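You operate a simulated robot arm through the tools that you are given. There is no shell and no other tool. Be economical: measure what you need, move in short steps, check, and stop when the job is done.

The job below is to be done with a simulated two-armed robot. You get a single attempt, and the scene is never put back.

TASK
On the top of the test bench, fold the blue cloth in half, so that it is half as long.

It is judged by the outcome, as a careful person would: the job done as asked, and still so three seconds after it is handed in. It fails if anything else is knocked over, pushed out of place, dropped, spilled or broken. Flat cloth is picked up by pressing the open fingertips on it (5 to 10 N) and closing them slowly along it; thin cloth reads only 2 to 8 mm in the jaws.

THE ROBOT
Two 7-joint arms with two-finger parallel grippers on one trunk, on a base that drives. Base frame: it is fixed to the floor where the robot stands at the start and does not move with it; the origin is under the middle of the robot, x ahead of it, y to its left, z up. Units: mm, degrees, N and s.
The left shoulder is at the start at [70, 134, 1126], the right one opposite. Places, roughly: top of the test bench [700, 400, 800]. Payload 1.57 kg a hand.
The TCP of each hand is the grasp point between the finger pads, 30 mm short of the fingertips. In the tool frame z runs along the fingers and y along their closing line. Largest opening 80 mm; finger width 17, thickness 12; the body of the gripper, 40 by 82 mm, starts 80 mm behind the TCP.
Orientation is that of the tool frame in the base frame, as a unit quaternion [x, y, z, w]. With the fingers straight down and closing along the base's y, the tool's x points along the base's -x, its y along +y and its z along -z.

THE INTERFACE
- The arms move only by the tool apply_moves. It takes "left_steps", "right_steps" or both (then of equal length, played together; a hand with none holds still); each is one flat list of numbers, 7 for each row, row after row: the shift along the tool's x, y, z in units of 40 mm (1.0 is 40 mm), then the turn, a rotation vector about the tool's x, y, z in units of 4 degrees (1.0 is 4 degrees), then the opening in per cent of the stroke, from 0 (shut) to 100 (fully open). In form: [x, y, z, rx, ry, rz, claw, x, y, z, rx, ry, rz, claw, ...]. A call has 1 to 20 rows; each row shifts and turns the commanded pose from where the row before left it, along the tool's axes as they then stand. A call with a number of a shift or a turn outside -1 to 1 is refused whole. A row lasts 0.2 s, in which the tool goes at most 50 mm and 8.6 degrees; a call with a longer step from one row to the next is refused whole, and so is a gripper value outside its range. A pose out of reach is approached as far as the arm can. The call stops where the force on the tool passes 40 N (or 10 N more than at its start, if that is more) or the arm is blocked; 0.2 s more then pass. The fingers move at their own pace (about 153 mm/s each) and stop on an object; they squeeze with about 29 N. The grip force told is the motor's: it shows also when the fingers shut on nothing. Time passes only in rows, and 0.2 s behind the last, so rows that do not move let the fingers close. It gives the time, the measured TCP pose, the force on the tool (base axes), the opening and the grip force at its end, in the units of the frame above (readings bear some noise).
- Cameras (640 x 400 px; columns grow to the right, rows downward): "scene" is now at [132.6, -4.8, 1343]; the picture's right is [-0.07, -1.00, 0.00], its down [-0.68, 0.05, -0.73] and it looks along [0.73, -0.05, -0.68] (base axes); focal length 264 px, centre (320, 200). "left" rides on the left gripper at [72, 7, -122] in its tool frame; the picture's right is [-0.09, 1.00, 0.00], its down [-0.84, -0.08, -0.54] and it looks along [-0.54, -0.05, 0.84] (tool axes); focal length 238 px, centre (320, 200). "right" rides on the right gripper at [72, -7, -122] in its tool frame; the picture's right is [0.09, 1.00, 0.00], its down [-0.84, 0.08, -0.54] and it looks along [-0.54, 0.05, 0.84] (tool axes); focal length 238 px, centre (320, 200). There is no depth. A picture from a camera that has moved, and an enlarged one, comes with that camera's place and axes in the base frame and with its lens.
- snapshot(camera): a new picture of that camera. No time passes.
- raise_lower(by): slides the trunk up (or, below 0, down) by that many mm; the arms and the scene camera ride with it, the base frame stays. It gives what a move gives, with no picture.
- drive_base(legs): drives the robot by 1 to 6 legs, each [ahead, left, turn to the left] in mm, mm and degrees, along the robot's own axes; the way and the turn of a leg run together, so that a leg with both is an arc; at most 1500 mm and 180 degrees a leg. The arms and the cameras ride along, it lands a little off, and it stops where it bumps. It gives what a move gives.
- turn_head(pan, tilt): turns the head with the scene camera to pan (to the left, within 86 degrees either way) and tilt (down, from -29 to 69), counted from straight ahead of the robot. It gives what a move gives.
- close_up(camera, box): a new picture of the part [left, top, right, bottom] of that camera's present view, enlarged. No time passes.
- hand_in(): hands the job in; it is judged then, once.

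Go step by step. Nothing tells you exact positions but the pictures and the camera data: compare them with the known pose of the tool, close in by small moves and look again before you grip or let go. The budget is 120 turns and 100 pictures, counting those below and the enlarged ones. Unless the task says otherwise, let go and move clear before handing in, and close with one line.

The tools are called after ">>>" as name(argument=value, ...) on one line, values as JSON. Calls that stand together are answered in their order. apply_moves: Moves the arms, as the interface text tells. Its arguments: {"type":"object","properties":{"left_steps":{"type":"array","items":{"type":"number"}},"right_steps":{"type":"array","items":{"type":"number"}}},"required":[]} The other tools are called the same way: raise_lower (by) slides the trunk up or down; drive_base (legs) drives the base; turn_head (pan, tilt) turns the head that bears the scene camera; snapshot (camera) takes a picture; close_up (camera, box) takes an enlarged picture of a part of a camera's view; hand_in () hands the job in.

At the start:

```text
time_s: 0.0
left_tcp_pos: [480.1, 245.6, 1080.7]
left_orientation: [0.0, 1.0, 0.0, 0.0]
left_force: [-0.4, 0.3, -0.4]
left_gripper_width: 79.9
left_gripper_force: 0.1
right_tcp_pos: [439.7, -181.1, 1091.5]
right_orientation: [0.0, 1.0, 0.0, 0.0]
right_force: [-0.3, 0.0, 0.2]
right_gripper_width: 80.0
right_gripper_force: 0.1
trunk travel left (down, up): [-700.0, 240.0]
robot x, y, heading: [-2.6, 0.0, -0.0]
head pan, tilt: [-3.9, 42.9]
```

scene: 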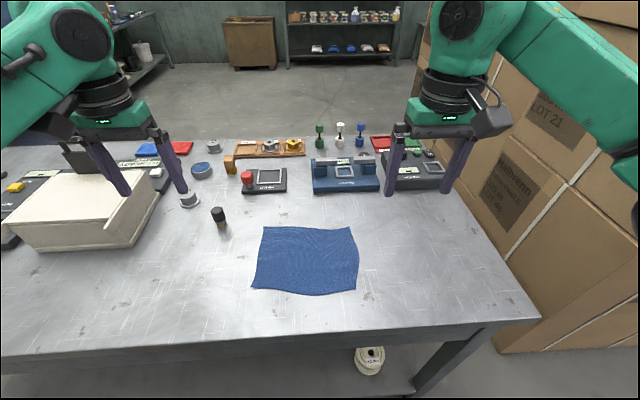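
right: 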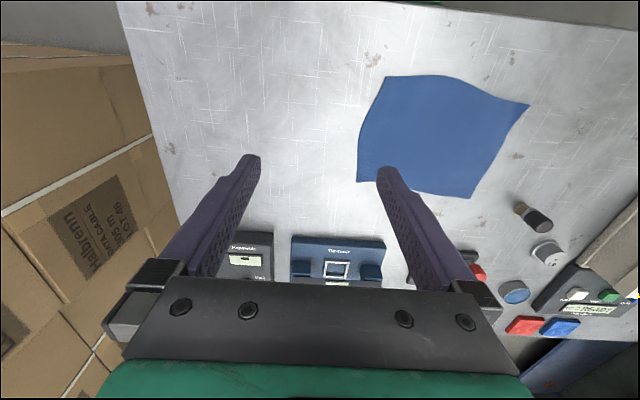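
left: 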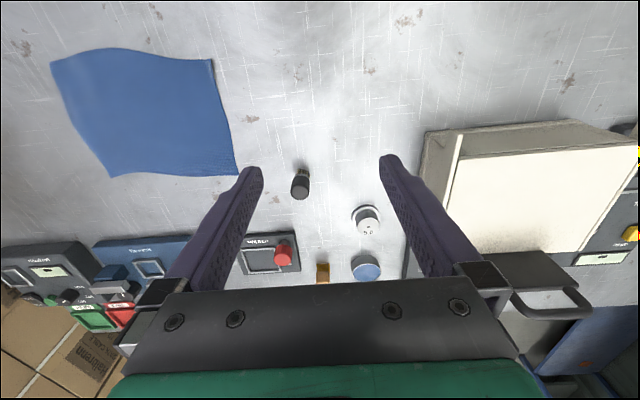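

The cloth is about 245 mm along y (x ≈ 416–622, y ≈ −125…+129), so its long direction runs left to right. I plan to bring the left edge over to the right one with both hands. First I'll look closer at the cloth and at the room in front of the base.

>>> close_up(camera="scene", box=[200, 190, 400, 315])

>>> turn_head(pan=0, tilt=69)

>>> snapshot(camera="scene")

```text
3.20 times, centred on (300, 252) of scene
camera zoom: at [132.6, -4.8, 1343.0], right [-0.07, -1.0, 0.0], down [-0.68, 0.05, -0.73], along [0.73, -0.05, -0.68], focal length 844 px, centre (384, 32)
```

zoom: 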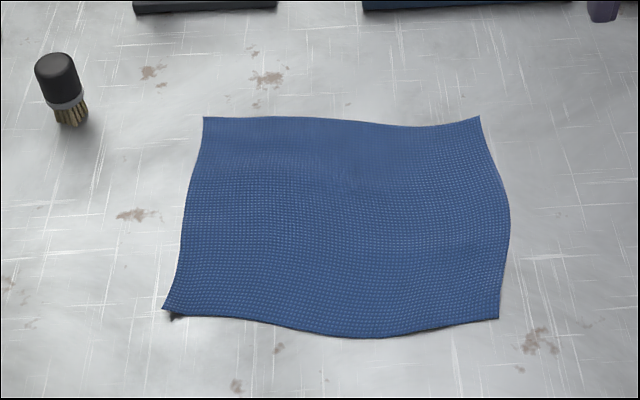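

```text
time_s: 0.9
left_tcp_pos: [481.0, 245.9, 1080.3]
left_orientation: [0.001, 1.0, 0.0, -0.002]
left_force: [-1.1, 0.7, 0.6]
left_gripper_width: 80.1
left_gripper_force: 0.0
right_tcp_pos: [438.7, -181.0, 1090.9]
right_orientation: [0.0, 1.0, 0.001, 0.001]
right_force: [-0.4, 0.2, 0.2]
right_gripper_width: 80.0
right_gripper_force: 0.1
trunk travel left (down, up): [-700.0, 240.0]
robot x, y, heading: [-1.2, 0.7, -0.1]
head pan, tilt: [0.0, 68.8]
```

```text
95 pictures are left
camera scene: at [105.8, 0.8, 1311.1], right [0.0, -1.0, 0.0], down [-0.93, 0.0, -0.36], along [0.36, 0.0, -0.93], focal length 264 px, centre (320, 200)
```

scene: 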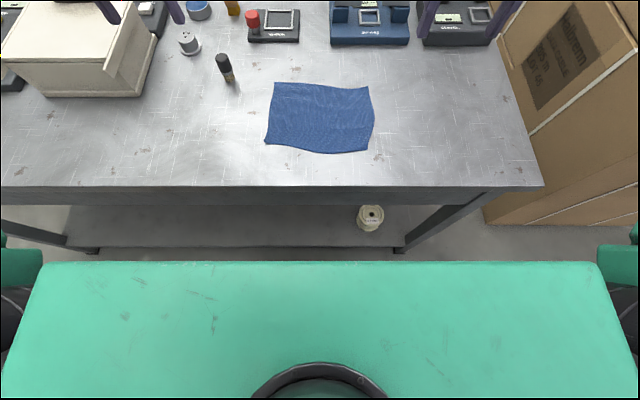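

From this steeper view the corners are A(618,116), B(605,−124), C(419,−104), D(442,126), and the bench edge is at x≈335. The left hand needs to reach the far right corner, so I'll drive ahead a little.

>>> drive_base(legs=[[45, 0, 0], [40, 0, 0]])

>>> snapshot(camera="scene")

```text
time_s: 2.3
left_tcp_pos: [558.2, 244.9, 1083.3]
left_orientation: [0.0, 1.0, 0.0, 0.003]
left_force: [-0.7, -0.1, 1.3]
left_gripper_width: 80.0
left_gripper_force: 0.1
right_tcp_pos: [516.8, -179.6, 1094.6]
right_orientation: [-0.001, 1.0, 0.0, 0.004]
right_force: [-0.2, 0.2, -0.4]
right_gripper_width: 80.1
right_gripper_force: 0.0
trunk travel left (down, up): [-700.0, 240.0]
robot x, y, heading: [86.5, -1.8, -0.1]
head pan, tilt: [0.0, 68.8]
```

```text
94 pictures are left
camera scene: at [182.2, 0.8, 1311.8], right [0.0, -1.0, 0.0], down [-0.93, 0.0, -0.37], along [0.37, 0.0, -0.93], focal length 264 px, centre (320, 200)
```

scene: 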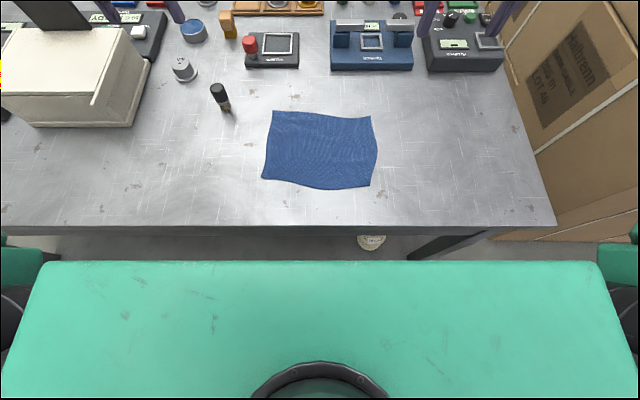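

The drive landed cleanly and the cloth is unchanged. Now I'll bring the left hand above the far-left corner and the right hand above the near-left corner, staying about 70 mm up.

>>> apply_moves(left_steps=[-0.1875, -0.6375, 0.7625, 0, 0, 0, 45, -0.1875, -0.6375, 0.7625, 0, 0, 0, 45, -0.1875, -0.6375, 0.7625, 0, 0, 0, 45, -0.1875, -0.6375, 0.7625, 0, 0, 0, 45, -0.1875, -0.6375, 0.7625, 0, 0, 0, 45, -0.1875, -0.6375, 0.7625, 0, 0, 0, 45])

>>> apply_moves(right_steps=[0.8, 0, 0.4, 0, 0, 0, 45, 0.8, 0, 0.4, 0, 0, 0, 45, 0, 0.8, 0.4, 0, 0, 0, 45, 0, 0.8, 0.4, 0, 0, 0, 45, 0, 0.8, 0.4, 0, 0, 0, 45, 0, 0.8, 0.4, 0, 0, 0, 45, 0, 0.8, 0.4, 0, 0, 0, 45, 0, 0.8, 0.4, 0, 0, 0, 45])

>>> snapshot(camera="scene")

>>> snapshot(camera="left")

```text
time_s: 3.7
left_tcp_pos: [611.8, 90.9, 897.6]
left_orientation: [0.0, 1.0, 0.0, -0.001]
left_force: [-0.1, -0.4, -0.3]
left_gripper_width: 36.0
left_gripper_force: 0.0
right_tcp_pos: [524.4, -181.4, 1091.4]
right_orientation: [-0.001, 1.0, 0.001, 0.0]
right_force: [0.1, -0.5, -0.7]
right_gripper_width: 79.8
right_gripper_force: 0.1
trunk travel left (down, up): [-700.0, 240.0]
robot x, y, heading: [84.7, -2.3, -0.0]
head pan, tilt: [0.0, 68.8]
```

```text
time_s: 5.5
left_tcp_pos: [610.8, 92.6, 897.0]
left_orientation: [0.0, 1.0, -0.001, 0.0]
left_force: [0.0, -0.5, -0.2]
left_gripper_width: 36.1
left_gripper_force: 0.1
right_tcp_pos: [460.2, 12.7, 962.7]
right_orientation: [0.0, 1.0, -0.001, 0.0]
right_force: [0.9, 0.0, 0.0]
right_gripper_width: 36.2
right_gripper_force: 0.0
trunk travel left (down, up): [-700.0, 240.0]
robot x, y, heading: [83.4, -4.2, -0.1]
head pan, tilt: [0.0, 68.8]
```

```text
93 pictures are left
camera scene: at [190.3, 2.5, 1311.1], right [0.0, -1.0, 0.0], down [-0.93, 0.0, -0.36], along [0.36, 0.0, -0.93], focal length 264 px, centre (320, 200)
```

scene: 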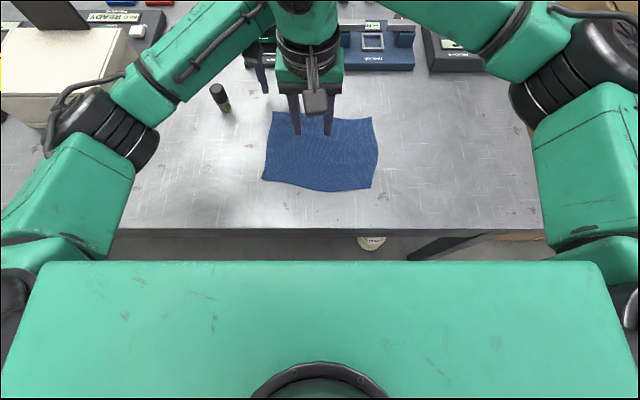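

```text
92 pictures are left
camera left: at [539.3, 98.8, 1019.8], right [0.09, 1.0, 0.0], down [0.84, -0.08, 0.54], along [0.54, -0.05, -0.84], focal length 238 px, centre (320, 200)
```

left: 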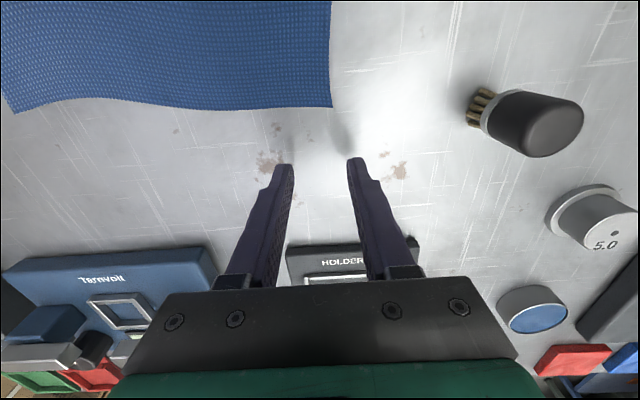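

The left-camera view puts corner A nearer than expected. Comparing all the cameras, the surface fits z≈850 better than 800, which gives A≈(574,103), D≈(412,114), B≈(557,−108), C≈(397,−95). I'll check the arm clearance before correcting.

>>> turn_head(pan=0, tilt=42)

>>> snapshot(camera="scene")

>>> snapshot(camera="right")

```text
time_s: 6.4
left_tcp_pos: [610.5, 91.6, 897.9]
left_orientation: [0.001, 1.0, 0.001, -0.001]
left_force: [-0.1, 0.7, -0.3]
left_gripper_width: 35.9
left_gripper_force: 0.0
right_tcp_pos: [460.5, 11.8, 962.7]
right_orientation: [-0.001, 1.0, 0.0, 0.0]
right_force: [0.3, 0.2, 0.3]
right_gripper_width: 36.0
right_gripper_force: 0.0
trunk travel left (down, up): [-700.0, 240.0]
robot x, y, heading: [86.1, 4.1, -0.2]
head pan, tilt: [0.0, 42.0]
```

```text
91 pictures are left
camera scene: at [217.5, 0.9, 1344.2], right [0.0, -1.0, 0.0], down [-0.67, 0.0, -0.74], along [0.74, 0.0, -0.67], focal length 264 px, centre (320, 200)
```

scene: 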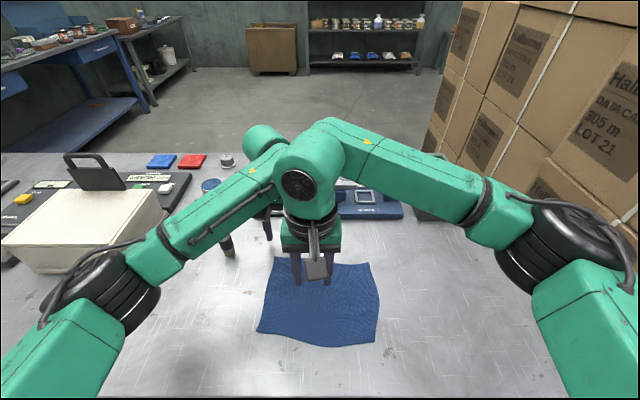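

```text
90 pictures are left
camera right: at [388.5, 6.1, 1083.1], right [-0.09, 1.0, 0.0], down [0.84, 0.08, 0.54], along [0.54, 0.05, -0.84], focal length 238 px, centre (320, 200)
```

right: 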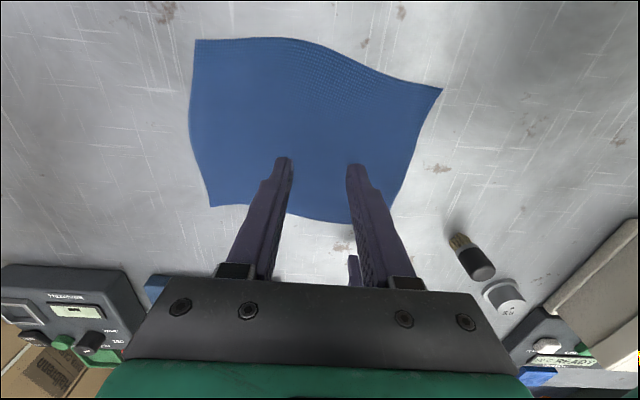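

The wrists would run close, so I'll tilt the near (right) hand back and the far (left) hand slightly forward about their closing axes. Then I'll place them over the corrected corners.

>>> apply_moves(right_steps=[0.575, 0, 0, 0, 0, 0, 45, 0.575, 0, 0, 0, 0, 0, 45, 0, 0, 0, 0, -1, 0, 45, 0, 0, 0, 0, -1, 0, 45, 0, 0, 0, 0, -1, 0, 45, 0, 0, 0, 0, -1, 0, 45, 0, 0, 0, 0, -1, 0, 45], left_steps=[0, 0, -0.25, 0, 0, 0, 45, 0, 0, -0.25, 0, 0, 0, 45, 0.51, -0.12, 0, 0, 0, 0, 45, 0.51, -0.12, 0, 0, 0, 0, 45, 0, 0, 0, 0, 1, 0, 45, 0, 0, 0, 0, 1, 0, 45, 0, 0, 0, 0, 1, 0, 45])

>>> apply_moves(right_steps=[0, 0.667, 0, 0, 0, 0, 45, 0, 0.667, 0, 0, 0, 0, 45, 0, 0.667, 0, 0, 0, 0, 45])

>>> snapshot(camera="scene")

>>> snapshot(camera="left")

>>> snapshot(camera="right")

```text
time_s: 8.0
left_tcp_pos: [568.6, 82.3, 917.8]
left_orientation: [0.001, 0.994, 0.001, -0.105]
left_force: [-0.2, -0.8, -0.5]
left_gripper_width: 36.0
left_gripper_force: 0.1
right_tcp_pos: [412.9, 12.6, 963.7]
right_orientation: [0.0, 0.985, 0.0, 0.175]
right_force: [-0.4, 0.1, 0.4]
right_gripper_width: 35.6
right_gripper_force: 0.1
trunk travel left (down, up): [-700.0, 240.0]
robot x, y, heading: [87.9, -2.6, -0.1]
head pan, tilt: [0.0, 42.0]
```

```text
time_s: 8.8
left_tcp_pos: [569.5, 83.9, 917.6]
left_orientation: [0.0, 0.995, -0.001, -0.104]
left_force: [0.2, -0.2, 0.4]
left_gripper_width: 35.9
left_gripper_force: 0.0
right_tcp_pos: [411.6, 92.5, 963.8]
right_orientation: [0.0, 0.985, -0.001, 0.174]
right_force: [-0.2, -0.7, 0.4]
right_gripper_width: 36.3
right_gripper_force: 0.0
trunk travel left (down, up): [-700.0, 240.0]
robot x, y, heading: [85.0, -2.1, 0.2]
head pan, tilt: [0.0, 42.0]
```

```text
89 pictures are left
camera scene: at [217.5, 2.3, 1344.3], right [0.0, -1.0, 0.0], down [-0.67, 0.0, -0.74], along [0.74, 0.0, -0.67], focal length 264 px, centre (320, 200)
```

scene: 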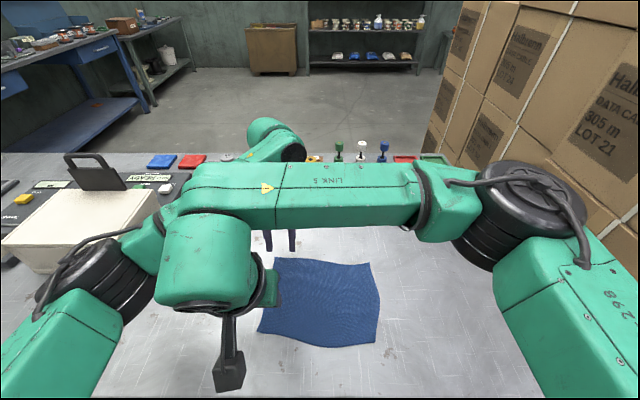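

```text
88 pictures are left
camera left: at [524.0, 89.8, 1052.5], right [0.09, 1.0, -0.02], down [0.93, -0.08, 0.36], along [0.35, -0.05, -0.93], focal length 238 px, centre (320, 200)
```

left: 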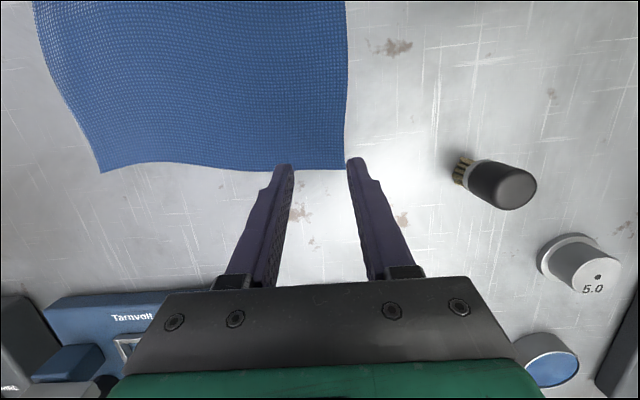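

```text
87 pictures are left
camera right: at [304.1, 86.4, 1052.7], right [-0.09, 1.0, -0.03], down [0.6, 0.08, 0.8], along [0.79, 0.05, -0.6], focal length 238 px, centre (320, 200)
```

right: 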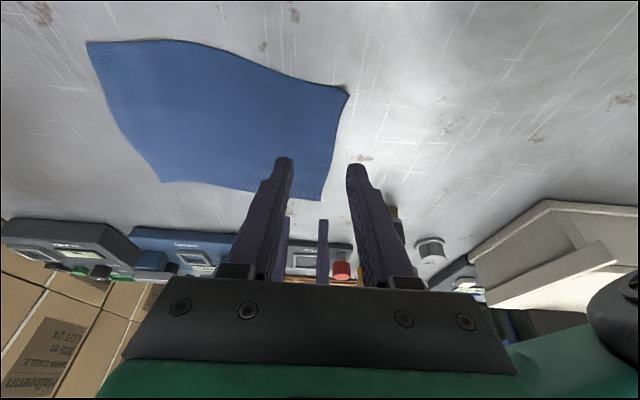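

All views now agree on A≈(572,103), D≈(411,113) and z≈850. I want the outer fingers right at the cloth's edge so no flap is left, and I'll shift the base 60 mm right so the left hand can reach the end position. Then I'll re-aim both hands.

>>> drive_base(legs=[[0, -60, 0]])

```text
time_s: 9.8
left_tcp_pos: [568.4, 25.8, 917.4]
left_orientation: [-0.001, 0.994, -0.001, -0.105]
left_force: [0.5, -0.6, -0.8]
left_gripper_width: 35.7
left_gripper_force: 0.1
right_tcp_pos: [412.9, 33.6, 965.1]
right_orientation: [-0.001, 0.985, -0.001, 0.174]
right_force: [0.0, -0.2, -0.3]
right_gripper_width: 36.1
right_gripper_force: 0.0
trunk travel left (down, up): [-700.0, 240.0]
robot x, y, heading: [83.3, -60.9, -0.1]
head pan, tilt: [0.0, 42.0]
```

>>> apply_moves(left_steps=[0, 0.47, 0, 0, 0, 0, 30, 0, 0.47, 0, 0, 0, 0, 30, 0, 0.46, 0, 0, 0, 0, 30, -0.053, 0, 0.245, 0, 0, 0, 30, -0.052, 0, 0.245, 0, 0, 0, 30], right_steps=[0, 0.48, 0, 0, 0, 0, 30, 0, 0.48, 0, 0, 0, 0, 30, 0, 0.49, 0, 0, 0, 0, 30, 0.256, 0, 0.705, 0, 0, 0, 30, 0.256, 0, 0.705, 0, 0, 0, 30])

>>> snapshot(camera="left")

>>> snapshot(camera="right")

>>> snapshot(camera="scene")

```text
time_s: 11.0
left_tcp_pos: [570.1, 79.8, 897.8]
left_orientation: [-0.001, 0.994, 0.0, -0.105]
left_force: [-0.7, -0.4, -0.7]
left_gripper_width: 23.9
left_gripper_force: 0.1
right_tcp_pos: [412.4, 89.2, 902.7]
right_orientation: [-0.001, 0.985, 0.0, 0.174]
right_force: [-0.4, -0.5, -0.1]
right_gripper_width: 23.9
right_gripper_force: 0.1
trunk travel left (down, up): [-700.0, 240.0]
robot x, y, heading: [81.7, -61.1, -0.1]
head pan, tilt: [0.0, 42.0]
```

```text
86 pictures are left
camera left: at [524.7, 85.9, 1032.3], right [0.09, 1.0, -0.02], down [0.93, -0.08, 0.36], along [0.35, -0.05, -0.93], focal length 238 px, centre (320, 200)
```

left: 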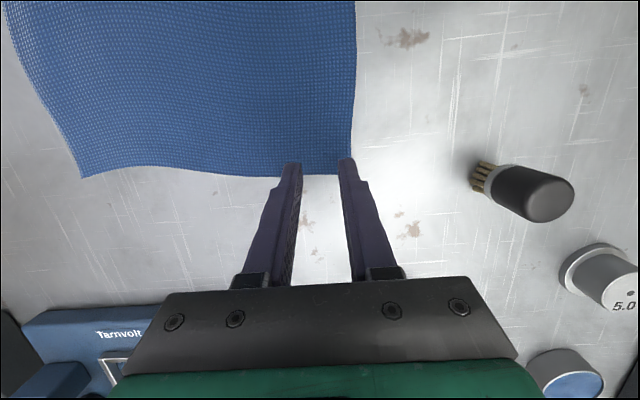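

```text
85 pictures are left
camera right: at [304.3, 84.1, 992.0], right [-0.09, 1.0, -0.03], down [0.6, 0.08, 0.8], along [0.79, 0.05, -0.61], focal length 238 px, centre (320, 200)
```

right: 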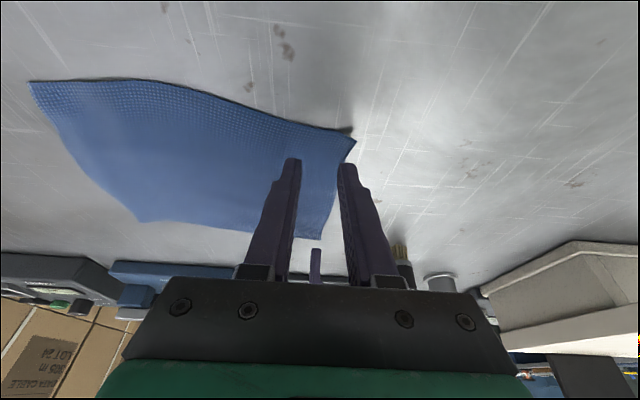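

```text
84 pictures are left
camera scene: at [217.9, -58.1, 1344.3], right [0.0, -1.0, 0.0], down [-0.67, 0.0, -0.74], along [0.74, 0.0, -0.67], focal length 264 px, centre (320, 200)
```

scene: 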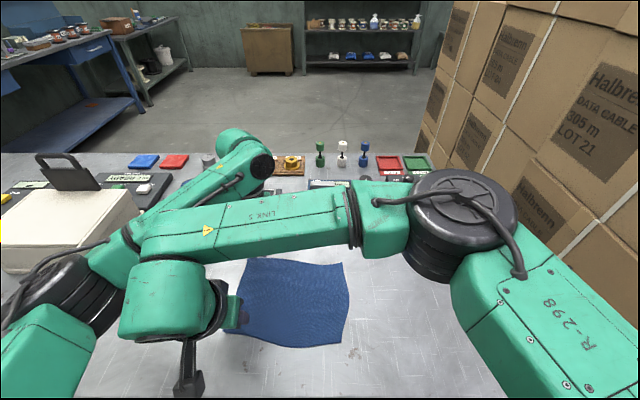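

Both fingertip pairs line up with the corners, with the outer fingers on the left edge. I'm lowering towards contact.

>>> apply_moves(left_steps=[0.018, 0.038, 0.157, 0, 0, 0, 30, 0.017, 0.037, 0.157, 0, 0, 0, 30, 0, 0, 0, 0, 0, 0, 30], right_steps=[0.022, 0.038, 0.205, 0, 0, 0, 30, 0.021, 0.037, 0.205, 0, 0, 0, 30, 0, 0, 0, 0, 0, 0, 30])

>>> snapshot(camera="left")

>>> snapshot(camera="right")

```text
time_s: 11.8
left_tcp_pos: [564.5, 82.9, 884.7]
left_orientation: [0.0, 0.995, 0.0, -0.104]
left_force: [0.1, 0.2, 0.3]
left_gripper_width: 23.9
left_gripper_force: 0.1
right_tcp_pos: [417.9, 91.9, 887.4]
right_orientation: [0.0, 0.985, -0.001, 0.173]
right_force: [-0.2, 0.2, 0.0]
right_gripper_width: 24.0
right_gripper_force: 0.1
trunk travel left (down, up): [-700.0, 240.0]
robot x, y, heading: [88.9, -61.5, 0.1]
head pan, tilt: [0.0, 42.0]
```

```text
83 pictures are left
camera left: at [519.7, 88.5, 1020.4], right [0.09, 1.0, -0.02], down [0.93, -0.08, 0.36], along [0.35, -0.05, -0.93], focal length 238 px, centre (320, 200)
```

left: 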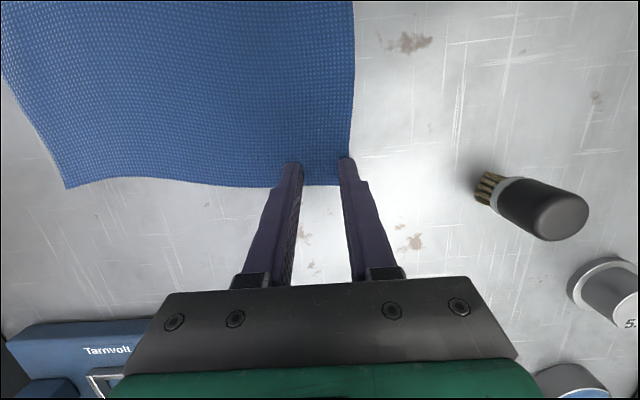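

```text
82 pictures are left
camera right: at [308.4, 86.6, 976.6], right [-0.09, 1.0, -0.03], down [0.6, 0.08, 0.8], along [0.79, 0.05, -0.6], focal length 238 px, centre (320, 200)
```

right: 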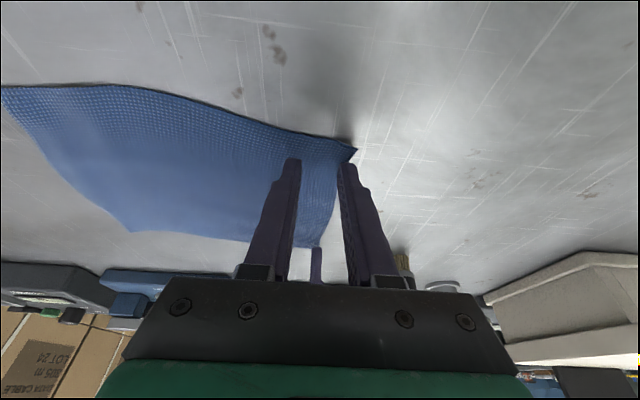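

>>> apply_moves(left_steps=[-0.01, 0, 0.05, 0, 0, 0, 30, -0.01, 0, 0.05, 0, 0, 0, 30, 0, 0, 0, 0, 0, 0, 30], right_steps=[0.025, 0, 0.07, 0, 0, 0, 30, 0.025, 0, 0.07, 0, 0, 0, 30, 0, 0, 0, 0, 0, 0, 30])

```text
time_s: 12.6
left_tcp_pos: [564.4, 82.1, 882.9]
left_orientation: [0.0, 0.995, -0.001, -0.104]
left_force: [1.2, 0.1, 6.0]
left_gripper_width: 24.4
left_gripper_force: 0.0
right_tcp_pos: [417.1, 92.4, 883.2]
right_orientation: [-0.001, 0.985, 0.0, 0.174]
right_force: [0.7, 0.5, 0.4]
right_gripper_width: 24.1
right_gripper_force: 0.0
trunk travel left (down, up): [-700.0, 240.0]
robot x, y, heading: [82.8, -58.2, -0.0]
head pan, tilt: [0.0, 42.0]
```

The left hand is in contact with 6 N, so the surface is at z≈851. The right hand is about to touch.

>>> apply_moves(right_steps=[0.015, 0, 0.04, 0, 0, 0, 30, 0, 0, 0, 0, 0, 0, 30])

```text
time_s: 13.2
left_tcp_pos: [564.1, 81.3, 883.0]
left_orientation: [-0.001, 0.995, 0.0, -0.104]
left_force: [-0.7, 0.7, 4.3]
left_gripper_width: 24.2
left_gripper_force: 0.0
right_tcp_pos: [417.5, 93.0, 882.9]
right_orientation: [0.0, 0.984, 0.002, 0.176]
right_force: [2.4, 1.3, 19.5]
right_gripper_width: 24.1
right_gripper_force: 0.0
trunk travel left (down, up): [-700.0, 240.0]
robot x, y, heading: [85.2, -60.3, -0.1]
head pan, tilt: [0.0, 42.0]
```

>>> apply_moves(right_steps=[-0.007, 0, -0.02, 0, 0, 0, 30, 0, 0, 0, 0, 0, 0, 30], left_steps=[0, 0, 0.01, 0, 0, 0, 30, 0, 0, 0, 0, 0, 0, 30])

```text
time_s: 13.8
left_tcp_pos: [564.5, 82.1, 881.6]
left_orientation: [-0.001, 0.995, 0.001, -0.104]
left_force: [0.6, -0.3, 6.3]
left_gripper_width: 24.0
left_gripper_force: 0.1
right_tcp_pos: [415.0, 92.6, 881.1]
right_orientation: [-0.001, 0.985, 0.001, 0.175]
right_force: [2.4, 1.8, 16.9]
right_gripper_width: 24.0
right_gripper_force: 0.0
trunk travel left (down, up): [-700.0, 240.0]
robot x, y, heading: [83.3, -61.3, -0.0]
head pan, tilt: [0.0, 42.0]
```

>>> apply_moves(right_steps=[-0.012, 0, -0.035, 0, 0, 0, 30, 0, 0, 0, 0, 0, 0, 30])

```text
time_s: 14.4
left_tcp_pos: [564.0, 82.4, 882.1]
left_orientation: [-0.001, 0.995, 0.0, -0.103]
left_force: [0.6, 0.1, 11.5]
left_gripper_width: 24.0
left_gripper_force: 0.1
right_tcp_pos: [414.9, 91.3, 882.1]
right_orientation: [-0.001, 0.985, -0.001, 0.174]
right_force: [0.5, -0.3, 1.0]
right_gripper_width: 23.9
right_gripper_force: 0.1
trunk travel left (down, up): [-700.0, 240.0]
robot x, y, heading: [84.3, -54.8, 0.0]
head pan, tilt: [0.0, 42.0]
```

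>>> apply_moves(right_steps=[0.006, 0, 0.016, 0, 0, 0, 30, 0, 0, 0, 0, 0, 0, 30], left_steps=[0, 0, -0.005, 0, 0, 0, 30, 0, 0, 0, 0, 0, 0, 30])

```text
time_s: 15.0
left_tcp_pos: [564.4, 80.3, 882.6]
left_orientation: [0.0, 0.995, 0.0, -0.104]
left_force: [-0.1, -1.8, 13.5]
left_gripper_width: 23.8
left_gripper_force: 0.1
right_tcp_pos: [415.4, 92.6, 883.0]
right_orientation: [-0.001, 0.985, 0.0, 0.175]
right_force: [0.0, -0.3, 0.2]
right_gripper_width: 24.0
right_gripper_force: 0.0
trunk travel left (down, up): [-700.0, 240.0]
robot x, y, heading: [84.8, -59.2, -0.1]
head pan, tilt: [0.0, 42.0]
```

>>> apply_moves(right_steps=[0.008, 0, 0.022, 0, 0, 0, 30, 0, 0, 0, 0, 0, 0, 30], left_steps=[0, 0, -0.012, 0, 0, 0, 30, 0, 0, 0, 0, 0, 0, 30])

```text
time_s: 15.6
left_tcp_pos: [563.5, 82.1, 882.9]
left_orientation: [-0.001, 0.995, 0.0, -0.105]
left_force: [0.0, -1.9, 8.2]
left_gripper_width: 23.9
left_gripper_force: 0.1
right_tcp_pos: [416.3, 92.7, 882.1]
right_orientation: [-0.001, 0.985, 0.002, 0.174]
right_force: [0.0, -1.1, 5.2]
right_gripper_width: 23.7
right_gripper_force: 0.1
trunk travel left (down, up): [-700.0, 240.0]
robot x, y, heading: [81.4, -58.6, 0.0]
head pan, tilt: [0.0, 42.0]
```

Left presses 8 N and right 5 N, both in range. Now I'm closing slowly.

>>> apply_moves(right_steps=[0.001, 0, 0.004, 0, 0, 0, 27, 0, 0, 0, 0, 0, 0, 24, 0, 0, 0, 0, 0, 0, 21, 0, 0, 0, 0, 0, 0, 18, 0, 0, 0, 0, 0, 0, 15, 0, 0, 0, 0, 0, 0, 12, 0, 0, 0, 0, 0, 0, 9, 0, 0, 0, 0, 0, 0, 6, 0, 0, 0, 0, 0, 0, 3, 0, 0, 0, 0, 0, 0, 0, 0, 0, 0, 0, 0, 0, 0, 0, 0, 0, 0, 0, 0, 0], left_steps=[0, 0, 0, 0, 0, 0, 27, 0, 0, 0, 0, 0, 0, 24, 0, 0, 0, 0, 0, 0, 21, 0, 0, 0, 0, 0, 0, 18, 0, 0, 0, 0, 0, 0, 15, 0, 0, 0, 0, 0, 0, 12, 0, 0, 0, 0, 0, 0, 9, 0, 0, 0, 0, 0, 0, 6, 0, 0, 0, 0, 0, 0, 3, 0, 0, 0, 0, 0, 0, 0, 0, 0, 0, 0, 0, 0, 0, 0, 0, 0, 0, 0, 0, 0])

>>> snapshot(camera="left")

>>> snapshot(camera="right")

```text
time_s: 18.2
left_tcp_pos: [564.7, 82.6, 882.6]
left_orientation: [-0.002, 0.995, -0.001, -0.104]
left_force: [-0.3, -0.2, 0.6]
left_gripper_width: 2.2
left_gripper_force: 23.2
right_tcp_pos: [416.2, 92.4, 882.7]
right_orientation: [-0.001, 0.985, 0.001, 0.175]
right_force: [1.4, 1.5, 25.6]
right_gripper_width: 2.3
right_gripper_force: 23.8
trunk travel left (down, up): [-700.0, 240.0]
robot x, y, heading: [84.4, -60.0, -0.1]
head pan, tilt: [0.0, 42.0]
```

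```text
81 pictures are left
camera left: at [518.1, 88.5, 1017.8], right [0.09, 1.0, -0.02], down [0.93, -0.08, 0.36], along [0.36, -0.05, -0.93], focal length 238 px, centre (320, 200)
```

left: 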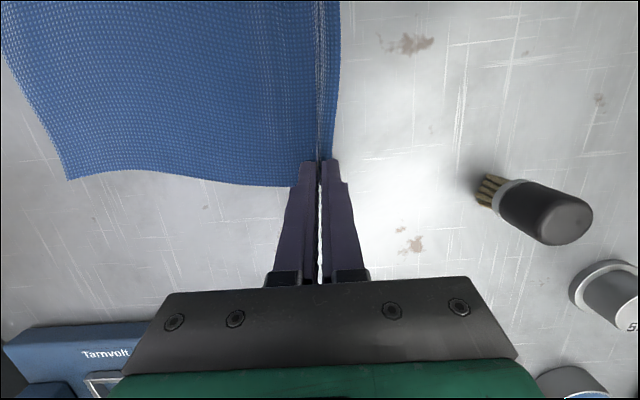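

```text
80 pictures are left
camera right: at [306.5, 86.7, 970.7], right [-0.09, 1.0, -0.03], down [0.6, 0.08, 0.8], along [0.8, 0.05, -0.6], focal length 238 px, centre (320, 200)
```

right: 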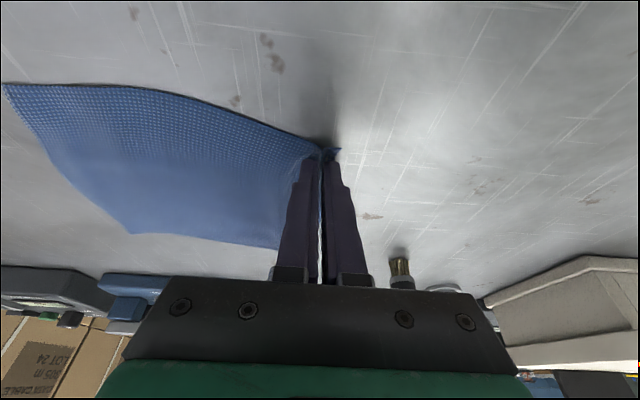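

Both jaws read 2.2 mm with cloth rucked between them. I'll lift gently by 30 mm and check.

>>> apply_moves(right_steps=[-0.085, 0, -0.235, 0, 0, 0, 0, -0.085, 0, -0.235, 0, 0, 0, 0, -0.085, 0, -0.235, 0, 0, 0, 0], left_steps=[0.052, 0, -0.245, 0, 0, 0, 0, 0.052, 0, -0.245, 0, 0, 0, 0, 0.052, 0, -0.245, 0, 0, 0, 0])

>>> snapshot(camera="left")

>>> snapshot(camera="right")

>>> snapshot(camera="scene")

```text
time_s: 19.0
left_tcp_pos: [564.0, 83.2, 911.8]
left_orientation: [-0.001, 0.995, 0.0, -0.105]
left_force: [-0.6, -0.2, 0.7]
left_gripper_width: 2.1
left_gripper_force: 23.9
right_tcp_pos: [417.6, 93.4, 909.9]
right_orientation: [0.0, 0.985, -0.001, 0.174]
right_force: [1.6, 0.1, -0.2]
right_gripper_width: 2.3
right_gripper_force: 24.3
trunk travel left (down, up): [-700.0, 240.0]
robot x, y, heading: [82.4, -62.1, -0.1]
head pan, tilt: [0.0, 42.0]
```

```text
79 pictures are left
camera left: at [520.1, 88.1, 1046.7], right [0.09, 1.0, -0.02], down [0.93, -0.08, 0.36], along [0.35, -0.05, -0.93], focal length 238 px, centre (320, 200)
```

left: 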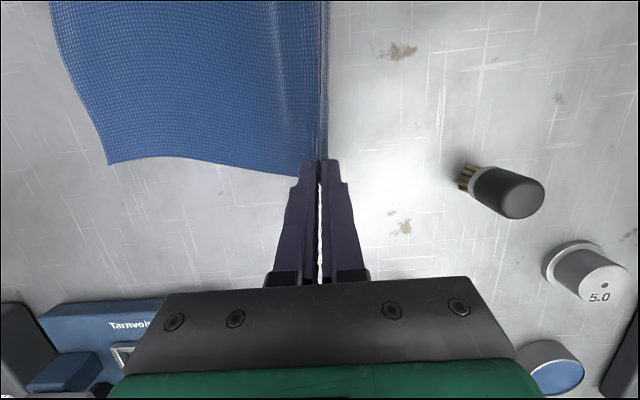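

```text
78 pictures are left
camera right: at [307.9, 87.3, 999.3], right [-0.09, 1.0, -0.03], down [0.6, 0.08, 0.8], along [0.79, 0.05, -0.61], focal length 238 px, centre (320, 200)
```

right: 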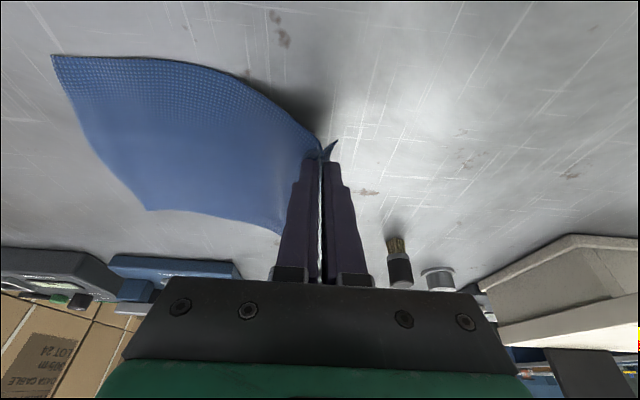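

```text
77 pictures are left
camera scene: at [217.8, -58.1, 1344.2], right [0.0, -1.0, 0.0], down [-0.67, 0.0, -0.74], along [0.74, 0.0, -0.67], focal length 264 px, centre (320, 200)
```

scene: 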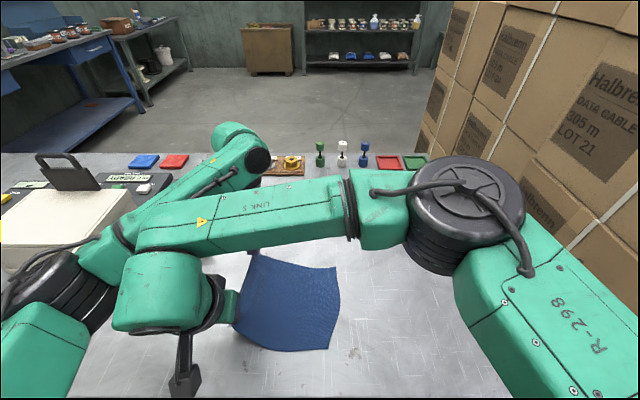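

Both corners are held. The cloth slid about 20 mm towards the hands, with its right edge now near y≈−95 (far) and −78 (near). Next I'll carry both hands in a low arc to the right while tilting the wrists over so the edge lays down naturally. First half of the arc now.

>>> apply_moves(left_steps=[0.031, -0.35, -0.147, -1, 0, 0, 0, 0.031, -0.339, -0.171, -1, 0, 0, 0, 0.031, -0.326, -0.194, -1, 0, 0, 0, 0.031, -0.312, -0.216, -1, 0, 0, 0, 0.031, -0.296, -0.237, -1, 0, 0, 0, 0.031, -0.279, -0.258, -1, 0, 0, 0], right_steps=[-0.051, -0.35, -0.141, -1, 0, 0, 0, -0.051, -0.339, -0.165, -1, 0, 0, 0, -0.051, -0.326, -0.188, -1, 0, 0, 0, -0.051, -0.312, -0.21, -1, 0, 0, 0, -0.051, -0.296, -0.232, -1, 0, 0, 0, -0.051, -0.279, -0.252, -1, 0, 0, 0])

>>> snapshot(camera="scene")

>>> snapshot(camera="left")

>>> snapshot(camera="right")

```text
time_s: 20.4
left_tcp_pos: [563.7, -4.3, 948.0]
left_orientation: [0.021, 0.972, 0.208, -0.103]
left_force: [-5.4, 0.5, -0.3]
left_gripper_width: 2.0
left_gripper_force: 23.9
right_tcp_pos: [414.7, 6.7, 949.4]
right_orientation: [-0.037, 0.963, 0.207, 0.171]
right_force: [5.8, -1.5, -0.2]
right_gripper_width: 2.3
right_gripper_force: 24.2
trunk travel left (down, up): [-700.0, 240.0]
robot x, y, heading: [88.6, -58.0, -0.1]
head pan, tilt: [0.0, 42.0]
```

```text
76 pictures are left
camera scene: at [217.1, -61.5, 1344.3], right [0.0, -1.0, 0.0], down [-0.67, 0.0, -0.74], along [0.74, 0.0, -0.67], focal length 264 px, centre (320, 200)
```

scene: 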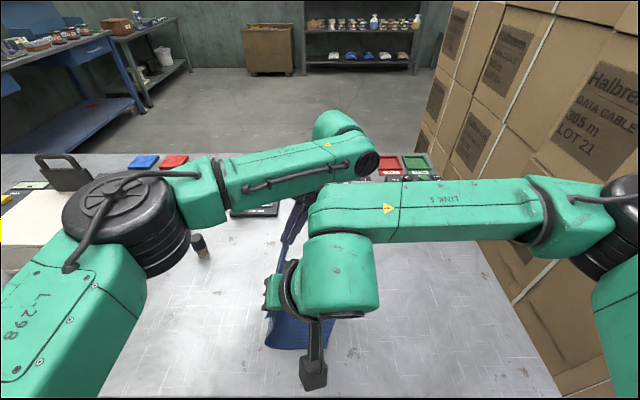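

```text
75 pictures are left
camera left: at [518.3, -48.1, 1075.1], right [0.17, 0.91, 0.38], down [0.92, -0.29, 0.28], along [0.36, 0.3, -0.88], focal length 238 px, centre (320, 200)
```

left: 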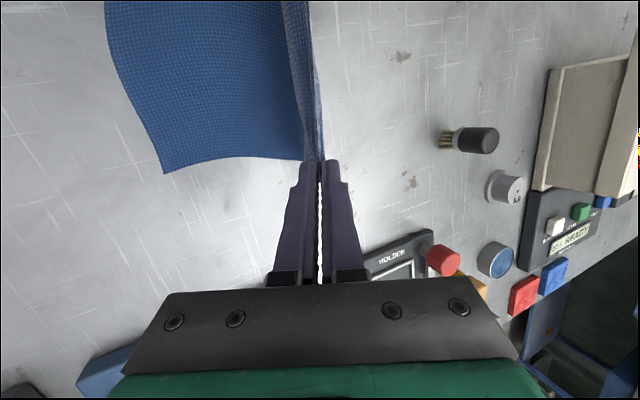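

```text
74 pictures are left
camera right: at [311.0, -48.3, 1025.1], right [-0.23, 0.91, 0.35], down [0.6, -0.15, 0.78], along [0.76, 0.39, -0.51], focal length 238 px, centre (320, 200)
```

right: 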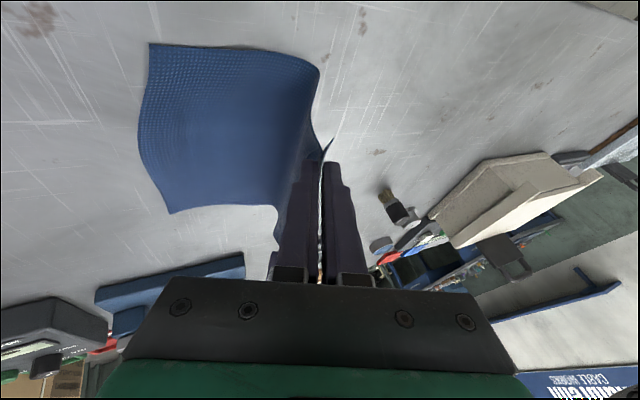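

The cloth is hanging between the hands and folding over as planned. The bottom half's right corners are at B≈(547,−98) and C≈(383,−71), so I'll aim the pinches there, shifting about 25 mm towards me on the way.

>>> apply_moves(left_steps=[0.0845, -0.362, -0.048, 0, 0, 0, 0, 0.0845, -0.362, -0.048, 0, 0, 0, 0, 0.0845, -0.362, -0.048, 0, 0, 0, 0, 0.0845, -0.362, -0.048, 0, 0, 0, 0, 0.0845, -0.362, -0.048, 0, 0, 0, 0, 0.0845, -0.362, -0.048, 0, 0, 0, 0], right_steps=[0.1225, -0.292, -0.082, 0, 0, 0, 0, 0.1225, -0.292, -0.082, 0, 0, 0, 0, 0.1225, -0.292, -0.082, 0, 0, 0, 0, 0.1225, -0.292, -0.082, 0, 0, 0, 0, 0.1225, -0.292, -0.082, 0, 0, 0, 0, 0.1225, -0.292, -0.082, 0, 0, 0, 0])

>>> snapshot(camera="scene")

>>> snapshot(camera="left")

>>> snapshot(camera="right")

```text
time_s: 21.8
left_tcp_pos: [540.7, -84.6, 926.9]
left_orientation: [0.021, 0.973, 0.206, -0.102]
left_force: [-5.3, 1.1, -0.8]
left_gripper_width: 2.2
left_gripper_force: 23.6
right_tcp_pos: [393.2, -63.2, 927.2]
right_orientation: [-0.037, 0.963, 0.206, 0.17]
right_force: [6.0, -1.8, -0.5]
right_gripper_width: 2.2
right_gripper_force: 23.9
trunk travel left (down, up): [-700.0, 240.0]
robot x, y, heading: [85.0, -56.2, 0.2]
head pan, tilt: [0.0, 42.0]
```

```text
73 pictures are left
camera scene: at [217.0, -59.7, 1344.3], right [0.0, -1.0, 0.0], down [-0.67, 0.0, -0.74], along [0.74, 0.0, -0.67], focal length 264 px, centre (320, 200)
```

scene: 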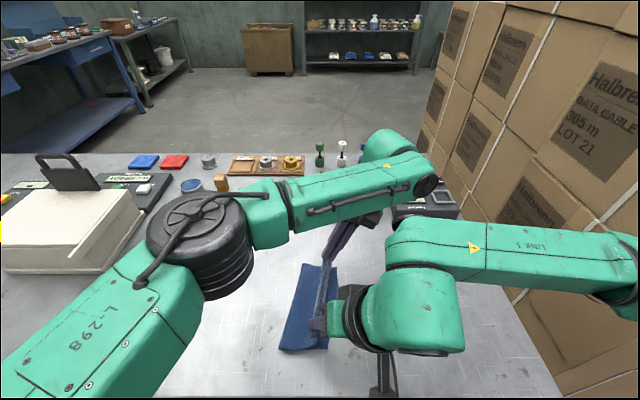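

```text
72 pictures are left
camera left: at [494.0, -129.9, 1054.5], right [0.17, 0.91, 0.38], down [0.92, -0.29, 0.28], along [0.36, 0.3, -0.88], focal length 238 px, centre (320, 200)
```

left: 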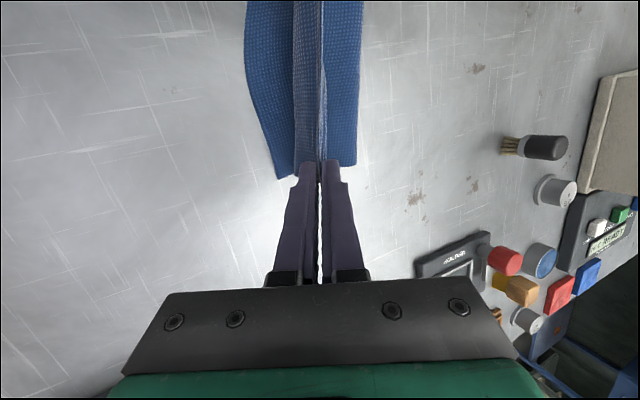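

```text
71 pictures are left
camera right: at [288.2, -119.2, 1004.1], right [-0.23, 0.91, 0.35], down [0.6, -0.15, 0.78], along [0.76, 0.39, -0.52], focal length 238 px, centre (320, 200)
```

right: 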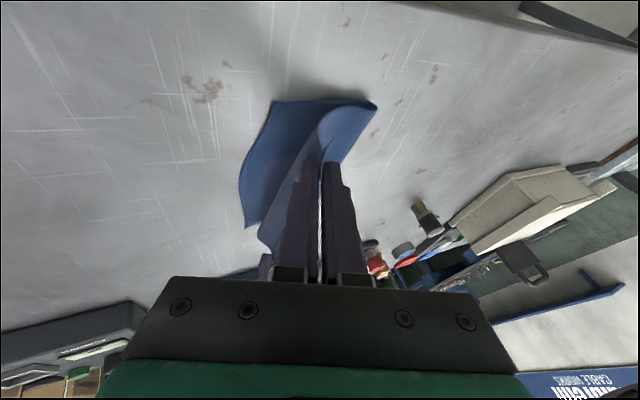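

The edge hangs right over the bottom half's right edge, which hasn't moved. Lowering slowly.

>>> apply_moves(left_steps=[-0.044, -0.0845, 0.19, 0, 0, 0, 0, -0.044, -0.0845, 0.19, 0, 0, 0, 0, -0.044, -0.0845, 0.19, 0, 0, 0, 0, -0.044, -0.0845, 0.19, 0, 0, 0, 0], right_steps=[0.0725, -0.081, 0.183, 0, 0, 0, 0, 0.0725, -0.081, 0.183, 0, 0, 0, 0, 0.0725, -0.081, 0.183, 0, 0, 0, 0, 0.0725, -0.081, 0.183, 0, 0, 0, 0])

>>> snapshot(camera="left")

>>> snapshot(camera="right")

>>> close_up(camera="scene", box=[220, 220, 420, 375])

```text
time_s: 22.8
left_tcp_pos: [541.0, -85.0, 893.6]
left_orientation: [0.02, 0.973, 0.206, -0.103]
left_force: [-5.8, 0.4, 0.6]
left_gripper_width: 2.3
left_gripper_force: 23.3
right_tcp_pos: [392.7, -62.2, 892.6]
right_orientation: [-0.037, 0.963, 0.205, 0.17]
right_force: [6.0, -0.7, -0.6]
right_gripper_width: 1.9
right_gripper_force: 23.3
trunk travel left (down, up): [-700.0, 240.0]
robot x, y, heading: [85.4, -59.6, 0.2]
head pan, tilt: [0.0, 42.0]
```

```text
70 pictures are left
camera left: at [494.1, -129.1, 1020.6], right [0.17, 0.91, 0.38], down [0.92, -0.29, 0.28], along [0.36, 0.3, -0.88], focal length 238 px, centre (320, 200)
```

left: 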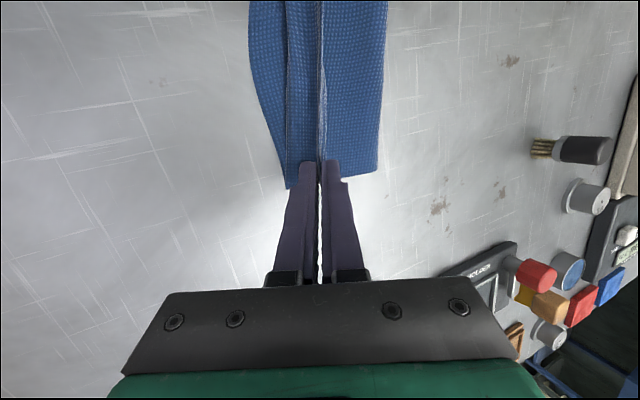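

```text
69 pictures are left
camera right: at [288.5, -117.9, 969.3], right [-0.23, 0.91, 0.35], down [0.61, -0.15, 0.78], along [0.76, 0.39, -0.52], focal length 238 px, centre (320, 200)
```

right: 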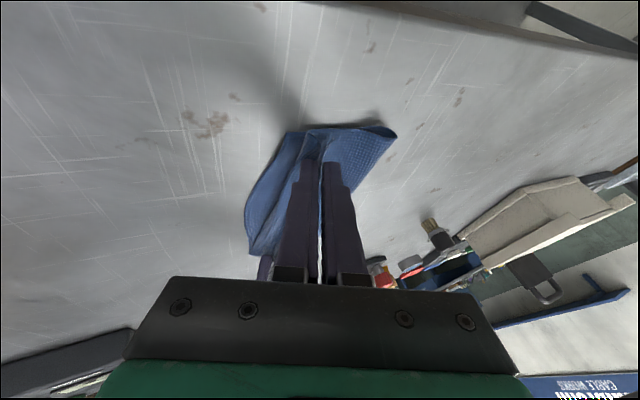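

```text
2.58 times, centred on (320, 298) of scene
camera zoom: at [217.8, -58.5, 1344.3], right [0.0, -1.0, 0.0], down [-0.67, 0.0, -0.74], along [0.74, 0.0, -0.67], focal length 680 px, centre (320, -52)
```

zoom: 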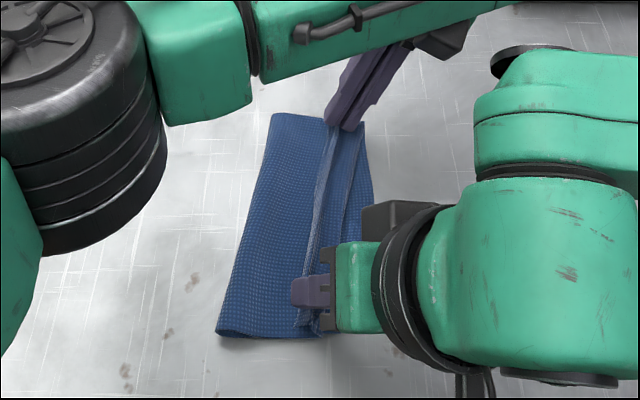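

The fold is forming well, and the far and near edges are over their mates. I'll ease the tension and lower the last few mm.

>>> apply_moves(left_steps=[0.018, -0.038, 0.085, 0, 0, 0, 0, 0.018, -0.038, 0.085, 0, 0, 0, 0, 0, 0, 0, 0, 0, 0, 0], right_steps=[-0.005, -0.038, 0.087, 0, 0, 0, 0, -0.005, -0.038, 0.087, 0, 0, 0, 0, 0, 0, 0, 0, 0, 0, 0])

>>> snapshot(camera="left")

>>> snapshot(camera="right")

```text
time_s: 23.6
left_tcp_pos: [537.1, -85.1, 886.2]
left_orientation: [0.02, 0.973, 0.206, -0.103]
left_force: [-0.2, 0.1, 1.9]
left_gripper_width: 2.3
left_gripper_force: 23.8
right_tcp_pos: [395.9, -63.1, 885.9]
right_orientation: [-0.037, 0.963, 0.204, 0.169]
right_force: [0.4, -0.2, 1.0]
right_gripper_width: 2.4
right_gripper_force: 23.9
trunk travel left (down, up): [-700.0, 240.0]
robot x, y, heading: [80.5, -60.7, -0.1]
head pan, tilt: [0.0, 42.0]
```

```text
67 pictures are left
camera left: at [490.5, -129.3, 1013.8], right [0.17, 0.91, 0.38], down [0.92, -0.29, 0.28], along [0.36, 0.3, -0.88], focal length 238 px, centre (320, 200)
```

left: 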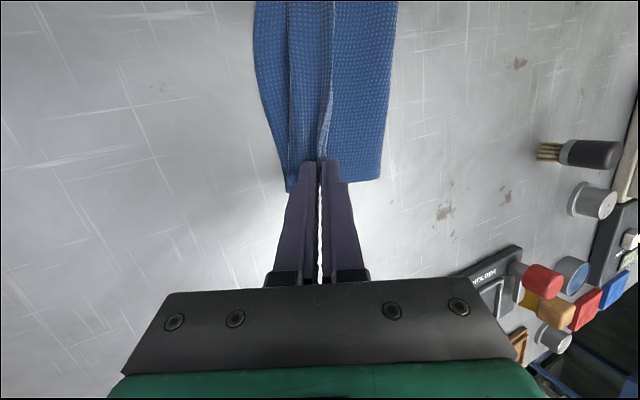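

```text
66 pictures are left
camera right: at [291.1, -117.4, 962.5], right [-0.23, 0.91, 0.35], down [0.61, -0.15, 0.78], along [0.76, 0.39, -0.52], focal length 238 px, centre (320, 200)
```

right: 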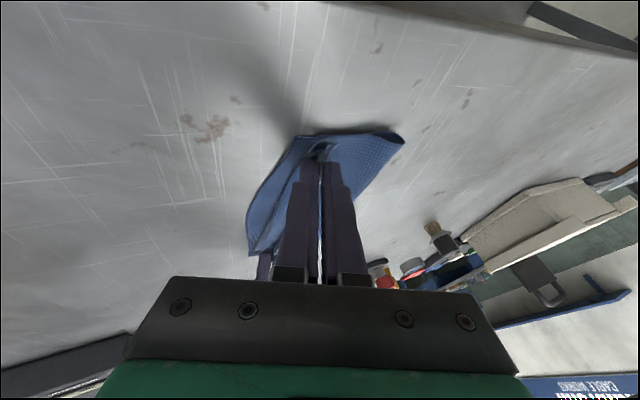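

The tips rest lightly on the cloth and the tension is gone. I'll open a little and draw the hands back along the fingers.

>>> apply_moves(left_steps=[0, 0, 0, 0, 0, 0, 4, 0, 0, 0, 0, 0, 0, 8, 0, 0, 0, 0, 0, 0, 14, 0, 0, 0, 0, 0, 0, 20, 0, 0, 0, 0, 0, 0, 20], right_steps=[0, 0, 0, 0, 0, 0, 4, 0, 0, 0, 0, 0, 0, 8, 0, 0, 0, 0, 0, 0, 14, 0, 0, 0, 0, 0, 0, 20, 0, 0, 0, 0, 0, 0, 20])

>>> snapshot(camera="left")

>>> snapshot(camera="right")

```text
time_s: 24.8
left_tcp_pos: [536.4, -84.7, 886.8]
left_orientation: [0.021, 0.973, 0.207, -0.101]
left_force: [1.6, 0.1, 10.0]
left_gripper_width: 11.5
left_gripper_force: 0.0
right_tcp_pos: [394.2, -61.4, 887.7]
right_orientation: [-0.038, 0.963, 0.205, 0.172]
right_force: [0.9, 0.6, 8.0]
right_gripper_width: 13.2
right_gripper_force: 0.1
trunk travel left (down, up): [-700.0, 240.0]
robot x, y, heading: [84.8, -55.9, 0.2]
head pan, tilt: [0.0, 42.0]
```

```text
65 pictures are left
camera left: at [489.4, -128.8, 1014.7], right [0.17, 0.91, 0.38], down [0.91, -0.29, 0.28], along [0.37, 0.3, -0.88], focal length 238 px, centre (320, 200)
```

left: 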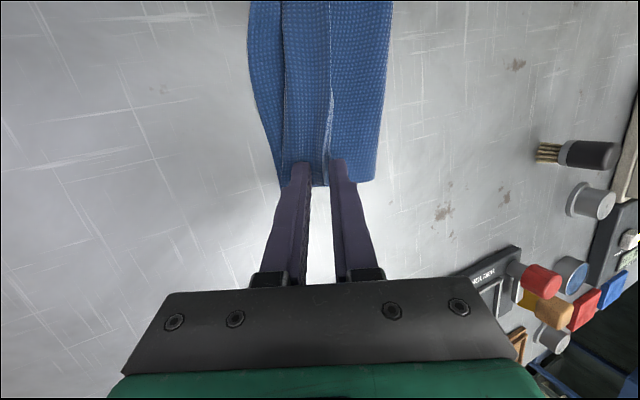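

```text
64 pictures are left
camera right: at [290.3, -117.0, 963.1], right [-0.23, 0.91, 0.35], down [0.6, -0.15, 0.78], along [0.76, 0.39, -0.52], focal length 238 px, centre (320, 200)
```

right: 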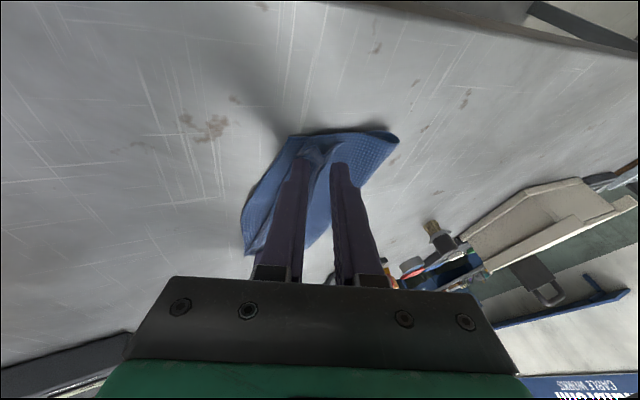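

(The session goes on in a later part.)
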